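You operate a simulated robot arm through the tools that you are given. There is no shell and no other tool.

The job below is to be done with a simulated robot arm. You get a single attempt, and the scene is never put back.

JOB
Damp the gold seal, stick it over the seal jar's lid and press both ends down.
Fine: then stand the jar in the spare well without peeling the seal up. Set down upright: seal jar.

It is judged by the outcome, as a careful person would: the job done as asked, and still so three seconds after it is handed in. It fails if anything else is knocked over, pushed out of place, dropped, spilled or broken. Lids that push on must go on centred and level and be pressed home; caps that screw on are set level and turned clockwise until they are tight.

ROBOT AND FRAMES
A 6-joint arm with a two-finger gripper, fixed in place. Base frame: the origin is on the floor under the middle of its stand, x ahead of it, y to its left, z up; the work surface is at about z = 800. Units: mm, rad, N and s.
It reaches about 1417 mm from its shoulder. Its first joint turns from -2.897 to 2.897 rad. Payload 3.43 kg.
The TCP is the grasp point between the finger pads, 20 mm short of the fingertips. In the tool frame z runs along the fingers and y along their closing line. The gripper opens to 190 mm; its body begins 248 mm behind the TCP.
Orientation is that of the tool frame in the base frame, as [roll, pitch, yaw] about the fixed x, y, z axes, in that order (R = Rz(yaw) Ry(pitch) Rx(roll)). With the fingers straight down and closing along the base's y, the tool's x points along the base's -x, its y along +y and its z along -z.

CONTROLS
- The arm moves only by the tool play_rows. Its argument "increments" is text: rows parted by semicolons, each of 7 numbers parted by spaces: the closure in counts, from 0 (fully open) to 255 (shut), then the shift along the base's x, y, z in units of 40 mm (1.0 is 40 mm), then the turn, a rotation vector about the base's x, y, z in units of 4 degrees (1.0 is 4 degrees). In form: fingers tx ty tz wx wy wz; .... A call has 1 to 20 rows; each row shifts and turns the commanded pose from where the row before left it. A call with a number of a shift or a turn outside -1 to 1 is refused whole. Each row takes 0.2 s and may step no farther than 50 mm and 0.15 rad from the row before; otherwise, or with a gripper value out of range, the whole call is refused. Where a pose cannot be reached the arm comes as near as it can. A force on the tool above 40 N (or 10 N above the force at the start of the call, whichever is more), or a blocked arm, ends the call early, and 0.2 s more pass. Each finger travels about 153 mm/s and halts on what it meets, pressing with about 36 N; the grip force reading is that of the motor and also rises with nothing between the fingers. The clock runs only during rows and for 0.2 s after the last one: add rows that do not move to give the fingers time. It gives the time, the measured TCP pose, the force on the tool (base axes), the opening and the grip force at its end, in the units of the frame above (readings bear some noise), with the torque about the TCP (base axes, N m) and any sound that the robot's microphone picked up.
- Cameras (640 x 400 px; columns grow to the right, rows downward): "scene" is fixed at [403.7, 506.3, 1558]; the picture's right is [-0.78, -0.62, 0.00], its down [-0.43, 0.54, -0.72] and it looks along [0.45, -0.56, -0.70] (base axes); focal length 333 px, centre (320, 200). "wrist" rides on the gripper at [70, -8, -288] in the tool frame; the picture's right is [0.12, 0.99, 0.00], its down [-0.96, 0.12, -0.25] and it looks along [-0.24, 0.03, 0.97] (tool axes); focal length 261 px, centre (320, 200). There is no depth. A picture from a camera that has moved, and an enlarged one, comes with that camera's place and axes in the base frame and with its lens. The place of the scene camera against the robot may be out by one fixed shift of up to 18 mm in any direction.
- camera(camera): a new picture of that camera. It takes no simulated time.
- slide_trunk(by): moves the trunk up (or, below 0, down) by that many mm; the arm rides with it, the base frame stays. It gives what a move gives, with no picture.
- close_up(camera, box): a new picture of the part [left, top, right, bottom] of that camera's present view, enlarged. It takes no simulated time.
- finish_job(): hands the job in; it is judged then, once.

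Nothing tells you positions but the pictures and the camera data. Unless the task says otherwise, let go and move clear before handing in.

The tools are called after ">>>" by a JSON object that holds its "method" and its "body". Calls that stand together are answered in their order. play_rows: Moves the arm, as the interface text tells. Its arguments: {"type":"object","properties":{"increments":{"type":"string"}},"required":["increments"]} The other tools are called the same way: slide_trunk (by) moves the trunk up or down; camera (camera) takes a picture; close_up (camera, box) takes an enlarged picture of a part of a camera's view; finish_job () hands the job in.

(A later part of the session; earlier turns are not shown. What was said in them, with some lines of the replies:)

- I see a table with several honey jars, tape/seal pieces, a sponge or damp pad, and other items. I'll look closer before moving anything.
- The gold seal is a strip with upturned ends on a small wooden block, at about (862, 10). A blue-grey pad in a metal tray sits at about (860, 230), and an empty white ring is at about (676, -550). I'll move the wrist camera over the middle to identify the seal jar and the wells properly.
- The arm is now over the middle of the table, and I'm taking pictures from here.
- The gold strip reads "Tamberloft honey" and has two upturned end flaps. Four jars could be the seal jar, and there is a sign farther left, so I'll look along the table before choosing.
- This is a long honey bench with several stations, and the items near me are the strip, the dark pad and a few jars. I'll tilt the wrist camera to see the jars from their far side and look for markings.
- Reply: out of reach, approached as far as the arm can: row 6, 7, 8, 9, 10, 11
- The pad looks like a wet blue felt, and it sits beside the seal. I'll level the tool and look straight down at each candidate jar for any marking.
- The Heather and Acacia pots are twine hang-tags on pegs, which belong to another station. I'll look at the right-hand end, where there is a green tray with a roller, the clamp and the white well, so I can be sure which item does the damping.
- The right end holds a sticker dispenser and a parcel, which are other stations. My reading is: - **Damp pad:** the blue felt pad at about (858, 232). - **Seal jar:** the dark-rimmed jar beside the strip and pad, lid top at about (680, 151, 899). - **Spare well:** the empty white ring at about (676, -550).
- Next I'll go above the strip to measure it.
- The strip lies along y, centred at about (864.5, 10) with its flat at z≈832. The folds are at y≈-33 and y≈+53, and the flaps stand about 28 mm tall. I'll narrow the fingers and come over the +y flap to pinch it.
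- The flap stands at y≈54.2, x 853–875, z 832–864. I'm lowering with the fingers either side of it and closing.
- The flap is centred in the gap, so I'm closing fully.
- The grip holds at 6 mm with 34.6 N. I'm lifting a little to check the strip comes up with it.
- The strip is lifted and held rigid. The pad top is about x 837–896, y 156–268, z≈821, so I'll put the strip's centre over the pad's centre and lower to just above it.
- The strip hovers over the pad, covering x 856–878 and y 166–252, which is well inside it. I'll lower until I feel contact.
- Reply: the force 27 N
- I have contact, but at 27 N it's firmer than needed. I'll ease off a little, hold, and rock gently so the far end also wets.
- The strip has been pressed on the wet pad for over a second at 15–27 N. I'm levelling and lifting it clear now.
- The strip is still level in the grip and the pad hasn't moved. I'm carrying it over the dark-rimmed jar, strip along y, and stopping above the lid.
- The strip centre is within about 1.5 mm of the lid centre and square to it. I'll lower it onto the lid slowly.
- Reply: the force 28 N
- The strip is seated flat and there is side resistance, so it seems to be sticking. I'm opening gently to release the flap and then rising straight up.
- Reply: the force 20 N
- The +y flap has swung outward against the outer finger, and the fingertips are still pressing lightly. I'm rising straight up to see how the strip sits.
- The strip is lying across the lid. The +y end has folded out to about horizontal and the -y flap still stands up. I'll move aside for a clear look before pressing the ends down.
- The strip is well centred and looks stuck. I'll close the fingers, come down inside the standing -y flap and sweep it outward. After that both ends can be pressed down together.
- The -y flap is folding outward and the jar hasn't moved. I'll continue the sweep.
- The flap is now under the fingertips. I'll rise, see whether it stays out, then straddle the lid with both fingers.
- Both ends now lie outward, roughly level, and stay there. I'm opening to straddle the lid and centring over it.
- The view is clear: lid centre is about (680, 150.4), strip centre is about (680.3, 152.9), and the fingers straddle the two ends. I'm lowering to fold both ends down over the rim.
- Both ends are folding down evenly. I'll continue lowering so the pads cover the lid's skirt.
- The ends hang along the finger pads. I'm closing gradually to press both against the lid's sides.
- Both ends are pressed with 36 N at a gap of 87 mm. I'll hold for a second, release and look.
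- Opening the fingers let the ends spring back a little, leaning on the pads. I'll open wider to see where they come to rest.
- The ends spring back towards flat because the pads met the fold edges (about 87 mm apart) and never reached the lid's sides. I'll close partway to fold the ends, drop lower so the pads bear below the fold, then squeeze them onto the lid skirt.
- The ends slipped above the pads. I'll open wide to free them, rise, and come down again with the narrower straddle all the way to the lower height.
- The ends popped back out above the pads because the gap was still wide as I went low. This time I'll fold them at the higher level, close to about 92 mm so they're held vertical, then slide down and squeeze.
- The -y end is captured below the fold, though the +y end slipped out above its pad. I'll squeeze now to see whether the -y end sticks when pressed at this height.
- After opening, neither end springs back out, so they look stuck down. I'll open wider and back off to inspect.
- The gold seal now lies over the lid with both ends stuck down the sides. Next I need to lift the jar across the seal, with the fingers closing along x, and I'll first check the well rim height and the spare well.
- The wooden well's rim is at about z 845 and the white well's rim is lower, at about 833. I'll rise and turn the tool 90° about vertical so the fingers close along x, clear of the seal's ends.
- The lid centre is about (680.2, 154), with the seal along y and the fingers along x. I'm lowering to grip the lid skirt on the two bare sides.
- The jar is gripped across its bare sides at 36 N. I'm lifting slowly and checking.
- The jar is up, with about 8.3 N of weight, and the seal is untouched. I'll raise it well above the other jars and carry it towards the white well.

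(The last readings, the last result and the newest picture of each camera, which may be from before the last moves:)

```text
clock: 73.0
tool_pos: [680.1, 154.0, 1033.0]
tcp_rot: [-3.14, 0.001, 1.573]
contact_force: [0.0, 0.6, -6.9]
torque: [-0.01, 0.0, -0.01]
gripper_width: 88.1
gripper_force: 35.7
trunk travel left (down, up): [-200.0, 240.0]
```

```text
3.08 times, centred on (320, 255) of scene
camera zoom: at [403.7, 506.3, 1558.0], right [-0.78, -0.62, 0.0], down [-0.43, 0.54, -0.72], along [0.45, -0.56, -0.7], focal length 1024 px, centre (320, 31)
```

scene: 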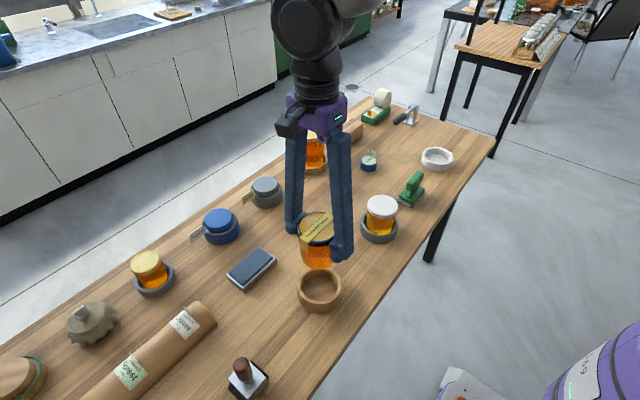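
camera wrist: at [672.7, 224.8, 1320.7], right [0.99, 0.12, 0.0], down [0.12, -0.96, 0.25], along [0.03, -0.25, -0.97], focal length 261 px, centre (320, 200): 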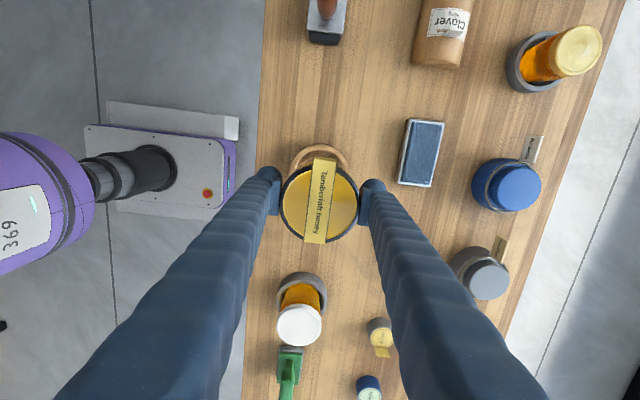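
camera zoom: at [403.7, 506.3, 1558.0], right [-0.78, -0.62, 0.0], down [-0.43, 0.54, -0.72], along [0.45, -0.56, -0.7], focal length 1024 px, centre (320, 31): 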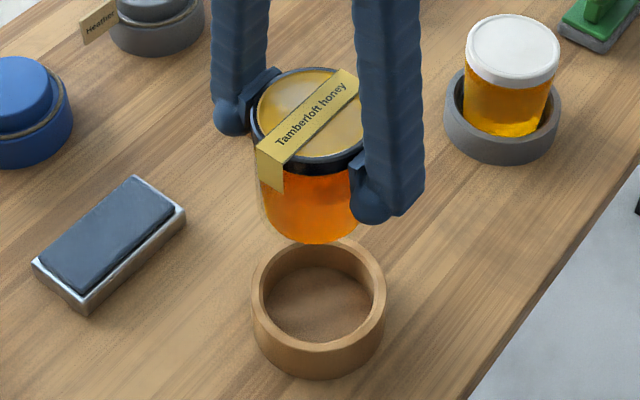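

The jar is level and the seal is intact. I'm carrying it along y, at a safe height, to just short of the white well.

>>> {"method": "play_rows", "body": {"increments": "200 0 -0.3 0 0 0 0;200 0 -0.6 0 0 0 0;200 0 -0.8 0 0 0 0;200 0 -0.9 0 0 0 0;200 0 -0.9 0 0 0 0;200 0 -0.9 0 0 0 0;200 0 -0.9 0 0 0 0;200 0 -0.9 0 0 0 0;200 0 -0.9 0 0 0 0;200 0 -0.9 0 0 0 0;200 0 -0.9 0 0 0 0;200 0 -0.9 0 0 0 0;200 0 -0.9 0 0 0 0;200 0 -0.9 0 0 0 0;200 0 -0.9 0 0 0 0;200 0 -0.9 0 0 0 0;200 0 -0.6 0 0 0 0;200 0 -0.3 0 0 0 0;200 0 0 0 0 0 0"}}

>>> {"method": "camera", "body": {"camera": "wrist"}}

>>> {"method": "camera", "body": {"camera": "scene"}}

```text
clock: 77.0
tool_pos: [680.8, -419.1, 1032.0]
tcp_rot: [3.141, 0.0, 1.573]
contact_force: [-0.4, 0.4, -7.6]
torque: [0.03, 0.02, 0.0]
gripper_width: 87.9
gripper_force: 36.0
trunk travel left (down, up): [-200.0, 240.0]
```

```text
taken
camera wrist: at [672.8, -348.0, 1319.9], right [0.99, 0.12, 0.0], down [0.12, -0.96, 0.25], along [0.03, -0.25, -0.97], focal length 261 px, centre (320, 200)
```

wrist: 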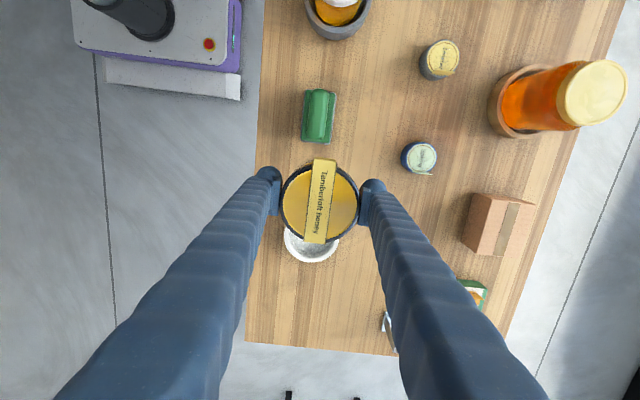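

```text
taken
```

scene: 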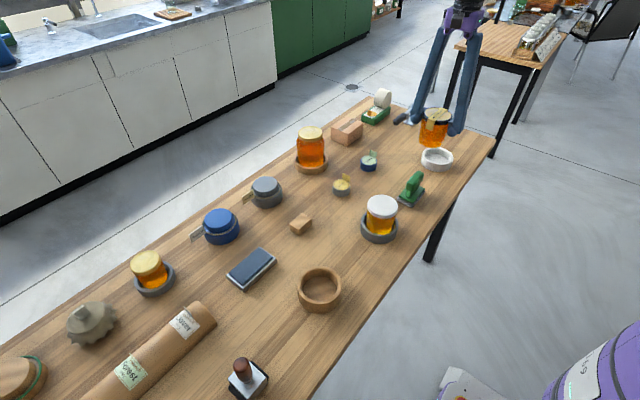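

>>> {"method": "close_up", "body": {"camera": "wrist", "box": [260, 150, 370, 280]}}

>>> {"method": "close_up", "body": {"camera": "scene", "box": [390, 90, 480, 180]}}

```text
3.08 times, centred on (315, 215) of wrist
camera zoom: at [672.8, -348.0, 1319.9], right [0.99, 0.12, 0.0], down [0.12, -0.96, 0.25], along [0.03, -0.25, -0.97], focal length 802 px, centre (335, 154)
```

zoom: 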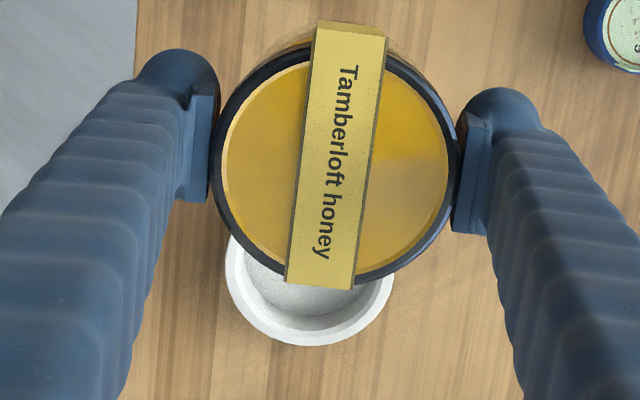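

```text
4.44 times, centred on (435, 135) of scene
camera zoom: at [403.7, 506.3, 1558.0], right [-0.78, -0.62, 0.0], down [-0.43, 0.54, -0.72], along [0.45, -0.56, -0.7], focal length 1479 px, centre (-191, 489)
```

zoom: 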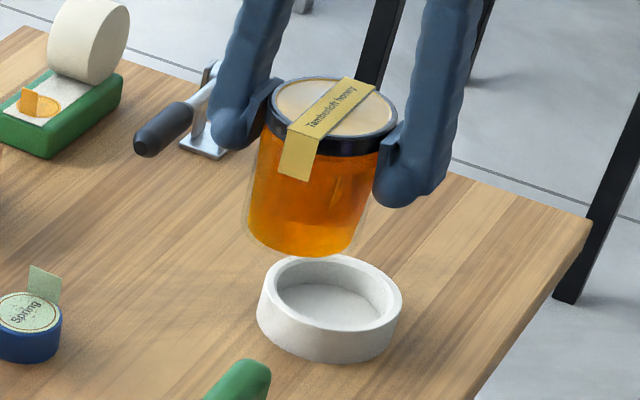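

>>> {"method": "close_up", "body": {"camera": "wrist", "box": [285, 215, 345, 270]}}

```text
7.27 times, centred on (315, 242) of wrist
camera zoom: at [672.8, -348.0, 1319.9], right [0.99, 0.12, 0.0], down [0.12, -0.96, 0.25], along [0.03, -0.25, -0.97], focal length 1896 px, centre (356, -109)
```

zoom: 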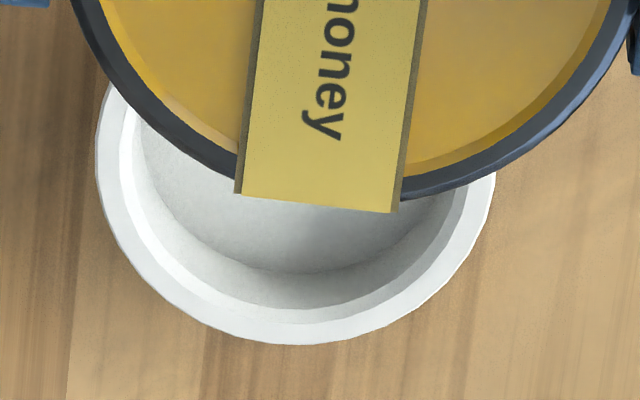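

The white well is centred at about (679.5, -547.8) with its rim at z≈833. I'm moving the jar over it and lowering most of the way.

>>> {"method": "play_rows", "body": {"increments": "200 -0.01 -0.4 0 0 0 0;200 -0.02 -0.8 0 0 0 0;200 -0.02 -0.8 0 0 0 0;200 -0.01 -0.8 0 0 0 0;200 0 -0.4 0 0 0 0;200 0 0 0 0 0 0"}}

>>> {"method": "camera", "body": {"camera": "wrist"}}

>>> {"method": "close_up", "body": {"camera": "scene", "box": [390, 80, 480, 180]}}

```text
clock: 78.4
tool_pos: [679.4, -544.7, 1032.4]
tcp_rot: [-3.14, -0.001, 1.572]
contact_force: [-0.2, -0.3, -7.6]
torque: [0.01, 0.01, 0.02]
gripper_width: 88.0
gripper_force: 35.5
trunk travel left (down, up): [-200.0, 240.0]
```

```text
taken
camera wrist: at [671.1, -475.3, 1320.7], right [0.99, 0.12, 0.0], down [0.12, -0.96, 0.25], along [0.03, -0.25, -0.97], focal length 261 px, centre (320, 200)
```

wrist: 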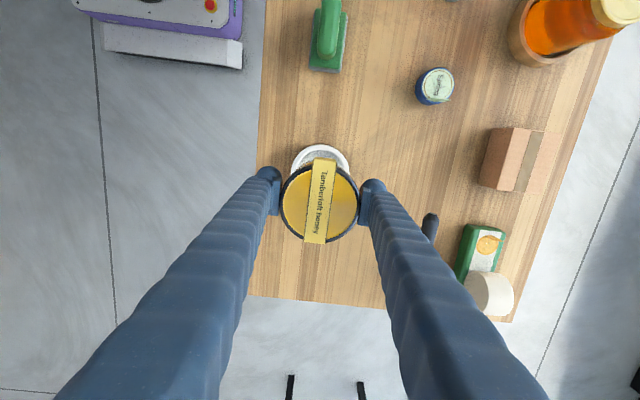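

```text
4.00 times, centred on (435, 130) of scene
camera zoom: at [403.7, 506.3, 1558.0], right [-0.78, -0.62, 0.0], down [-0.43, 0.54, -0.72], along [0.45, -0.56, -0.7], focal length 1331 px, centre (-140, 480)
```

zoom: 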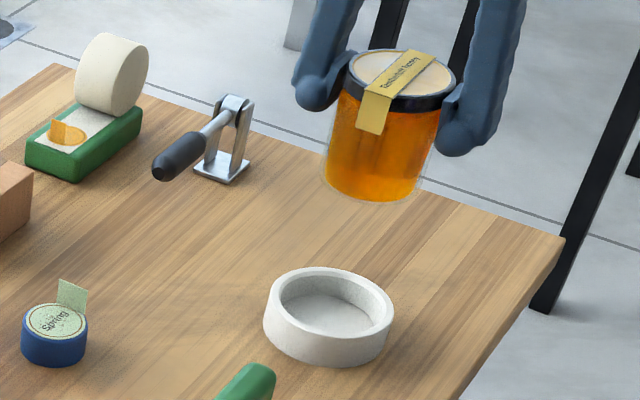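

>>> {"method": "close_up", "body": {"camera": "wrist", "box": [280, 135, 360, 195]}}

```text
6.67 times, centred on (320, 165) of wrist
camera zoom: at [671.1, -475.3, 1320.7], right [0.99, 0.12, 0.0], down [0.12, -0.96, 0.25], along [0.03, -0.25, -0.97], focal length 1738 px, centre (320, 433)
```

zoom: 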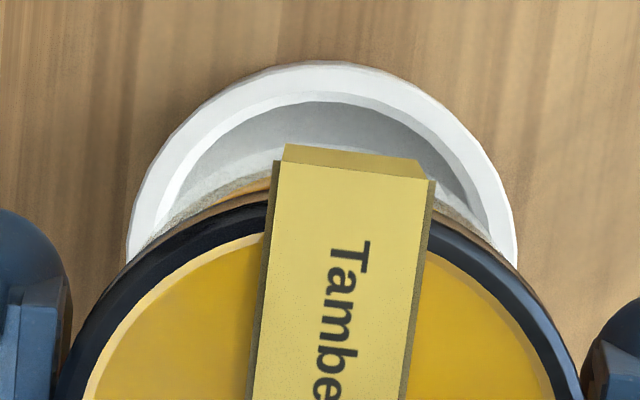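

The jar is aligned with the white well to within about a millimetre. I'm lowering it in.

>>> {"method": "play_rows", "body": {"increments": "200 0 0 -0.4 0 0 0;200 0 0 -0.7 0 0 0;200 0 0 -0.8 0 0 0;200 0 0 -0.7 0 0 0;200 0 0 -0.4 0 0 0;200 0 0 -0.2 0 0 0;200 0 0 0 0 0 0"}}

>>> {"method": "close_up", "body": {"camera": "scene", "box": [390, 100, 480, 190]}}

>>> {"method": "close_up", "body": {"camera": "wrist", "box": [250, 110, 390, 230]}}

```text
clock: 80.0
tool_pos: [678.4, -545.3, 903.9]
tcp_rot: [-3.141, 0.001, 1.574]
contact_force: [0.1, -0.2, -5.9]
torque: [0.03, -0.02, -0.01]
gripper_width: 87.9
gripper_force: 35.9
trunk travel left (down, up): [-200.0, 240.0]
```

```text
4.44 times, centred on (435, 145) of scene
camera zoom: at [403.7, 506.3, 1558.0], right [-0.78, -0.62, 0.0], down [-0.43, 0.54, -0.72], along [0.45, -0.56, -0.7], focal length 1479 px, centre (-191, 444)
```

zoom: 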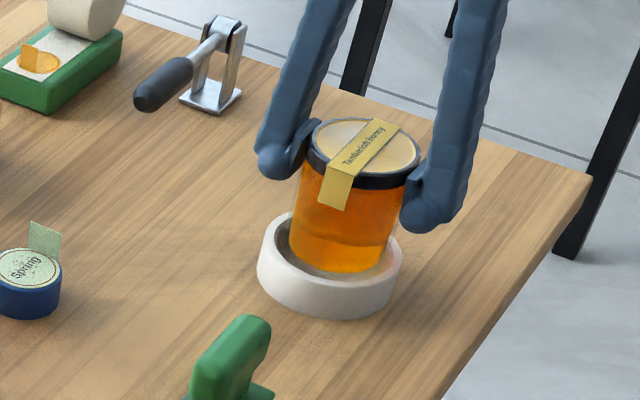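

```text
3.33 times, centred on (320, 170) of wrist
camera zoom: at [670.1, -475.5, 1192.0], right [0.99, 0.12, 0.0], down [0.12, -0.96, 0.25], along [0.03, -0.25, -0.97], focal length 869 px, centre (320, 300)
```

zoom: 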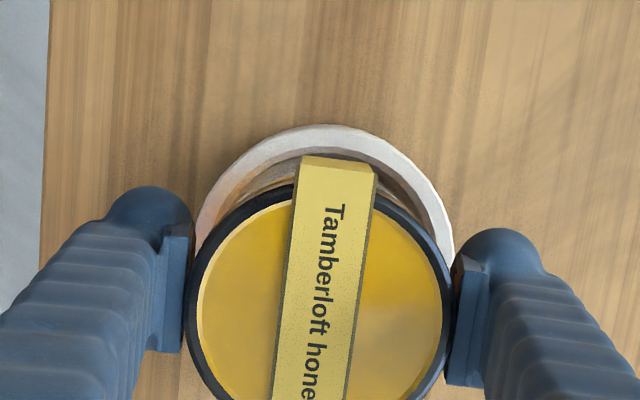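

It's entering the well cleanly. I'm lowering gently to find the floor.

>>> {"method": "play_rows", "body": {"increments": "200 0 0 -0.15 0 0 0;200 0 0 -0.15 0 0 0;200 0 0 -0.1 0 0 0;200 0 0 0 0 0 0"}}

```text
clock: 81.0
tool_pos: [678.2, -546.1, 889.0]
tcp_rot: [-3.139, 0.0, 1.572]
contact_force: [-0.2, -1.8, -6.6]
torque: [-0.07, -0.01, -0.01]
gripper_width: 88.3
gripper_force: 35.7
trunk travel left (down, up): [-200.0, 240.0]
```

>>> {"method": "play_rows", "body": {"increments": "200 0 0 -0.1 0 0 0;200 0 0 -0.06 0 0 0;200 0 0 0 0 0 0"}}

>>> {"method": "close_up", "body": {"camera": "scene", "box": [390, 100, 480, 190]}}

```text
clock: 81.8
tool_pos: [678.5, -545.8, 882.4]
tcp_rot: [-3.14, 0.0, 1.574]
contact_force: [-0.2, 0.1, -6.6]
torque: [-0.01, 0.02, 0.03]
gripper_width: 87.9
gripper_force: 36.3
trunk travel left (down, up): [-200.0, 240.0]
```

```text
4.44 times, centred on (435, 145) of scene
camera zoom: at [403.7, 506.3, 1558.0], right [-0.78, -0.62, 0.0], down [-0.43, 0.54, -0.72], along [0.45, -0.56, -0.7], focal length 1479 px, centre (-191, 444)
```

zoom: 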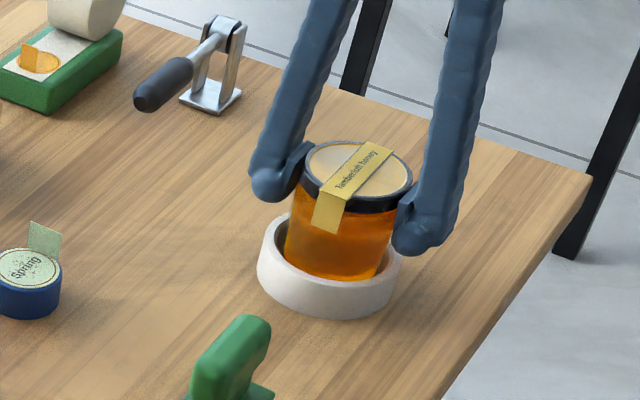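

>>> {"method": "play_rows", "body": {"increments": "200 0 0 -0.04 0 0 0;200 0 0 -0.04 0 0 0;200 0 0 0 0 0 0"}}

```text
clock: 82.6
tool_pos: [677.6, -546.0, 878.8]
tcp_rot: [-3.139, 0.0, 1.572]
contact_force: [-1.1, 0.8, -7.9]
torque: [0.03, 0.01, 0.01]
gripper_width: 88.2
gripper_force: 36.4
trunk travel left (down, up): [-200.0, 240.0]
```

>>> {"method": "play_rows", "body": {"increments": "200 0 0 -0.04 0 0 0;200 0 0 -0.03 0 0 0;200 0 0 0 0 0 0"}}

```text
clock: 83.4
tool_pos: [678.9, -545.6, 878.8]
tcp_rot: [3.139, 0.001, 1.573]
contact_force: [1.5, 2.1, 20.8]
torque: [0.53, 0.17, -0.01]
gripper_width: 88.1
gripper_force: 35.7
trunk travel left (down, up): [-200.0, 240.0]
```

The jar has touched the well floor. I'll ease off the extra downward push and then open.

>>> {"method": "play_rows", "body": {"increments": "200 0 0 0.04 0 0 0;200 0 0 0 0 0 0"}}

>>> {"method": "close_up", "body": {"camera": "scene", "box": [390, 100, 480, 190]}}

>>> {"method": "close_up", "body": {"camera": "wrist", "box": [250, 110, 390, 230]}}

```text
clock: 84.0
tool_pos: [679.5, -546.4, 879.0]
tcp_rot: [3.14, 0.0, 1.573]
contact_force: [4.1, -2.1, 15.2]
torque: [-0.3, -0.29, 0.0]
gripper_width: 87.9
gripper_force: 36.4
trunk travel left (down, up): [-200.0, 240.0]
```

```text
4.44 times, centred on (435, 145) of scene
camera zoom: at [403.7, 506.3, 1558.0], right [-0.78, -0.62, 0.0], down [-0.43, 0.54, -0.72], along [0.45, -0.56, -0.7], focal length 1479 px, centre (-191, 444)
```

zoom: 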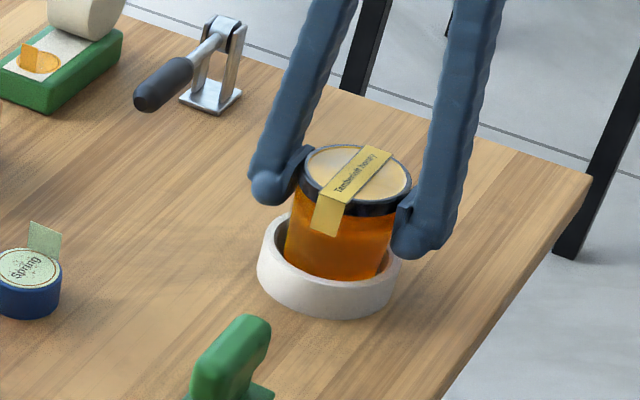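

```text
3.33 times, centred on (320, 170) of wrist
camera zoom: at [669.6, -475.3, 1166.6], right [0.99, 0.12, 0.0], down [0.12, -0.96, 0.25], along [0.03, -0.25, -0.97], focal length 869 px, centre (320, 300)
```

zoom: 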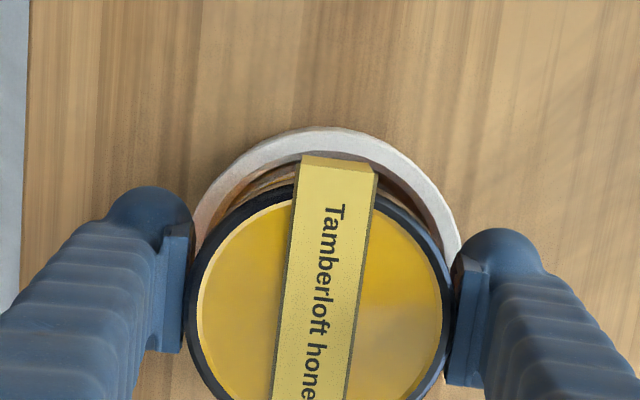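

>>> {"method": "play_rows", "body": {"increments": "200 0 0 0.03 0 0 0;200 0 0 0 0 0 0"}}

```text
clock: 84.6
tool_pos: [678.7, -546.0, 879.7]
tcp_rot: [-3.14, -0.001, 1.572]
contact_force: [4.4, -3.4, 8.6]
torque: [-0.57, -0.17, 0.14]
gripper_width: 88.0
gripper_force: 35.8
trunk travel left (down, up): [-200.0, 240.0]
```

The jar is resting on the floor with a light push. I'm opening slowly.

>>> {"method": "play_rows", "body": {"increments": "140 0 0 0 0 0 0;130 0 0 0 0 0 0;115 0 0 0 0 0 0;95 0 0 0 0 0 0;80 0 0 0 0 0 0;80 0 0 0 0 0 0"}}

>>> {"method": "close_up", "body": {"camera": "scene", "box": [390, 100, 480, 190]}}

>>> {"method": "close_up", "body": {"camera": "wrist", "box": [240, 110, 400, 240]}}

```text
clock: 86.0
tool_pos: [679.0, -546.9, 878.6]
tcp_rot: [-3.14, 0.0, 1.572]
contact_force: [0.0, 0.4, 0.5]
torque: [0.04, 0.0, 0.0]
gripper_width: 130.3
gripper_force: 0.2
trunk travel left (down, up): [-200.0, 240.0]
```

```text
4.44 times, centred on (435, 145) of scene
camera zoom: at [403.7, 506.3, 1558.0], right [-0.78, -0.62, 0.0], down [-0.43, 0.54, -0.72], along [0.45, -0.56, -0.7], focal length 1479 px, centre (-191, 444)
```

zoom: 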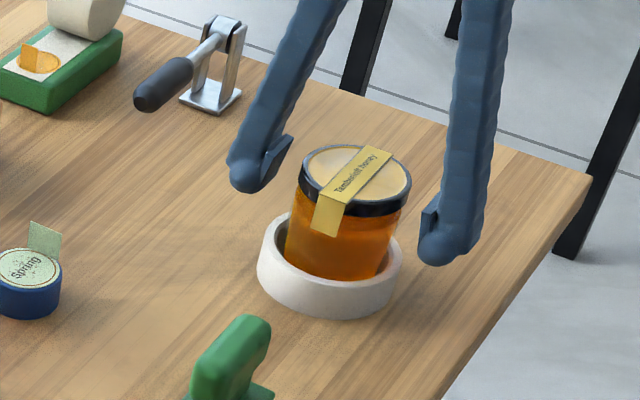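

```text
3.08 times, centred on (320, 175) of wrist
camera zoom: at [670.1, -475.6, 1166.7], right [0.99, 0.12, 0.0], down [0.12, -0.96, 0.25], along [0.03, -0.25, -0.97], focal length 802 px, centre (320, 277)
```

zoom: 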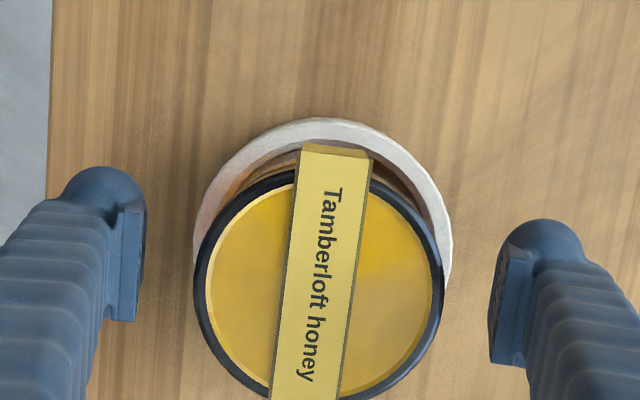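

The jar is released and standing in the white well with the seal intact. I'm rising straight up and clear.

>>> {"method": "play_rows", "body": {"increments": "70 0 0 0.2 0 0 0;60 0 0 0.5 0 0 0;60 0 0 1 0 0 0;60 0 0 1 0 0 0;60 0 0 1 0 0 0;60 0 0 0.5 0 0 0;60 0 0 0 0 0 0"}}

>>> {"method": "camera", "body": {"camera": "wrist"}}

>>> {"method": "close_up", "body": {"camera": "wrist", "box": [250, 110, 390, 230]}}

>>> {"method": "camera", "body": {"camera": "scene"}}

>>> {"method": "close_up", "body": {"camera": "scene", "box": [405, 120, 465, 180]}}

```text
clock: 87.6
tool_pos: [677.3, -547.4, 1046.1]
tcp_rot: [-3.14, 0.0, 1.572]
contact_force: [-0.9, 0.1, -0.3]
torque: [-0.03, -0.01, 0.0]
gripper_width: 145.3
gripper_force: 0.1
trunk travel left (down, up): [-200.0, 240.0]
```

```text
taken
camera wrist: at [669.1, -476.3, 1333.6], right [0.99, 0.12, 0.0], down [0.12, -0.96, 0.25], along [0.03, -0.25, -0.97], focal length 261 px, centre (320, 200)
```

wrist: 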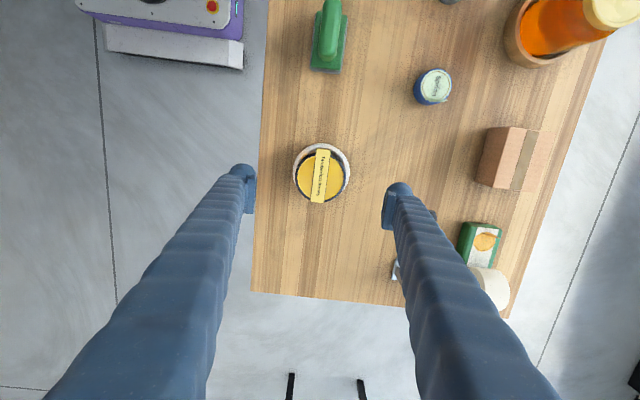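

```text
3.33 times, centred on (320, 170) of wrist
camera zoom: at [669.1, -476.3, 1333.6], right [0.99, 0.12, 0.0], down [0.12, -0.96, 0.25], along [0.03, -0.25, -0.97], focal length 869 px, centre (320, 300)
```

zoom: 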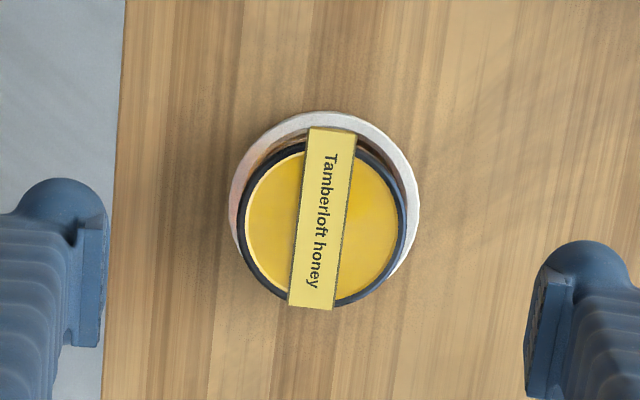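

```text
taken
```

scene: 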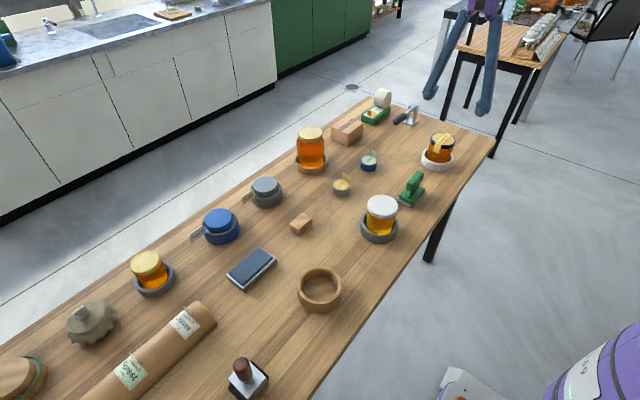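

```text
6.67 times, centred on (435, 150) of scene
camera zoom: at [403.7, 506.3, 1558.0], right [-0.78, -0.62, 0.0], down [-0.43, 0.54, -0.72], along [0.45, -0.56, -0.7], focal length 2219 px, centre (-447, 533)
```

zoom: 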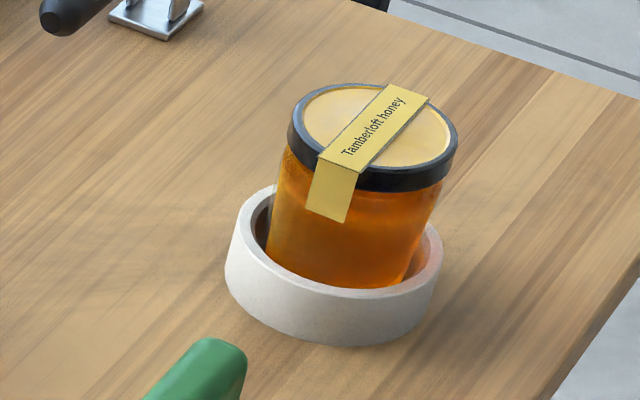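

The jar stands upright in the white well. I'll shift a little farther so the wrist camera can see the -y end of the seal as well.

>>> {"method": "play_rows", "body": {"increments": "60 0 -0.5 0.3 0 0 0;60 0 -0.9 0.3 0 0 0;60 0 -0.9 0 0 0 0;60 0 -0.9 0 0 0 0;60 0 -0.9 0 0 0 0;60 0 -0.4 0 0 0 0;60 0 0 0 0 0 0"}}

>>> {"method": "camera", "body": {"camera": "wrist"}}

>>> {"method": "close_up", "body": {"camera": "wrist", "box": [270, 40, 370, 130]}}

>>> {"method": "close_up", "body": {"camera": "scene", "box": [405, 120, 465, 180]}}

```text
clock: 89.2
tool_pos: [676.8, -723.0, 1069.0]
tcp_rot: [-3.14, -0.001, 1.572]
contact_force: [0.8, 0.1, -0.8]
torque: [-0.07, 0.09, -0.02]
gripper_width: 145.2
gripper_force: 0.1
out of reach, approached as far as the arm can: row 6
trunk travel left (down, up): [-200.0, 240.0]
```

```text
taken
camera wrist: at [668.6, -651.7, 1356.9], right [0.99, 0.12, 0.0], down [0.12, -0.96, 0.25], along [0.03, -0.25, -0.97], focal length 261 px, centre (320, 200)
```

wrist: 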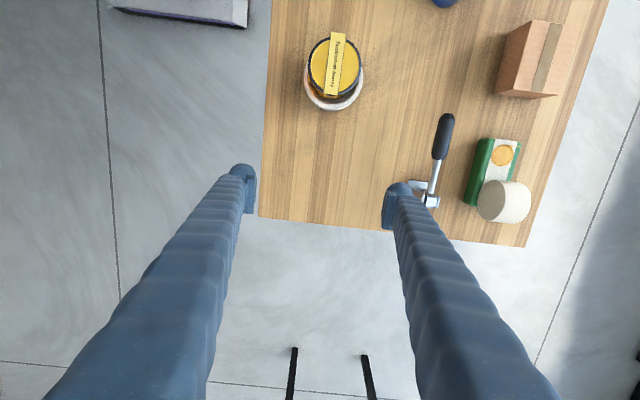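

```text
4.44 times, centred on (320, 85) of wrist
camera zoom: at [668.6, -651.7, 1356.9], right [0.99, 0.12, 0.0], down [0.12, -0.96, 0.25], along [0.03, -0.25, -0.97], focal length 1158 px, centre (320, 711)
```

zoom: 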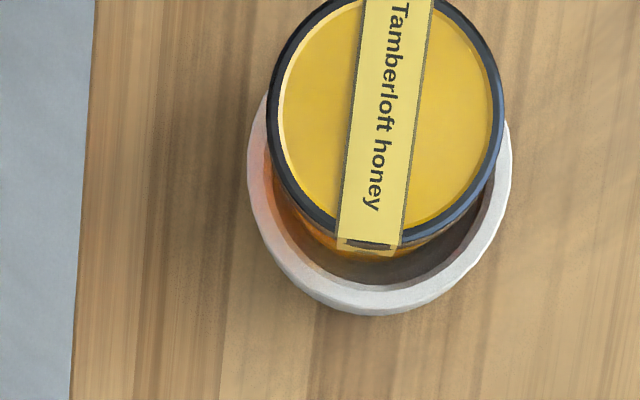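

```text
6.67 times, centred on (435, 150) of scene
camera zoom: at [403.7, 506.3, 1558.0], right [-0.78, -0.62, 0.0], down [-0.43, 0.54, -0.72], along [0.45, -0.56, -0.7], focal length 2219 px, centre (-447, 533)
```

zoom: 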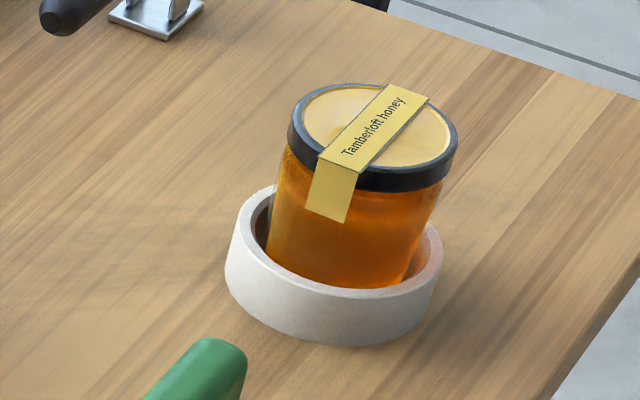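

>>> {"method": "close_up", "body": {"camera": "wrist", "box": [310, 75, 350, 110]}}

```text
11.43 times, centred on (330, 92) of wrist
camera zoom: at [668.6, -651.7, 1356.9], right [0.99, 0.12, 0.0], down [0.12, -0.96, 0.25], along [0.03, -0.25, -0.97], focal length 2979 px, centre (206, 1429)
```

zoom: 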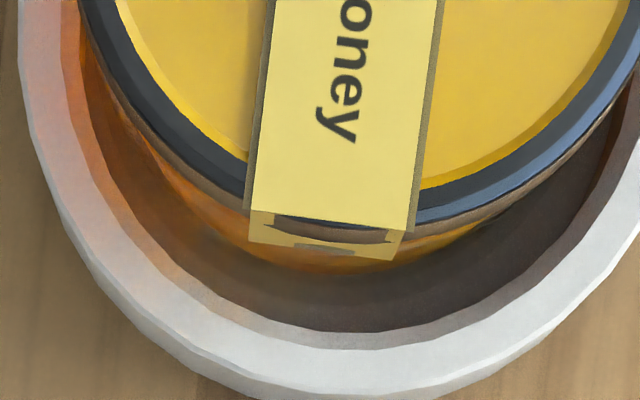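

Both ends of the seal are folded down snug against the lid. The jar stands upright in the white spare well, nothing else has been disturbed, and the gripper is open and clear. I'm handing the job in.

>>> {"method": "finish_job", "body": {}}

```text
The job is handed in.
```

The gold seal is stuck over the jar's lid with both ends pressed down, and the jar is standing upright in the empty white well. I've handed the job in but have had no verdict back.

- **Which jar:** nothing on the bench names the seal jar. I used the dark-rimmed jar, lid about (680, 150), because it was the one beside the gold seal and the damp pad.
- **Damping:** I took the blue felt pad in the metal tray at about (866, 212) to be the damp pad. The middle of the seal was pressed on it; the ends were standing up, so they never touched it.
- **Sticking and pressing:** the strip sits across the lid about 2 mm off centre. The ends sprang back on the first presses. They held after I squeezed lower down, and close-up pictures of each end show both still folded down.
- **Moving the jar:** I gripped it on the two sides without seal, and the seal stayed put. In the last pictures the lid is within about 2 mm of the well's centre.

Everything else on the table looks unmoved, and the gripper is open and clear.
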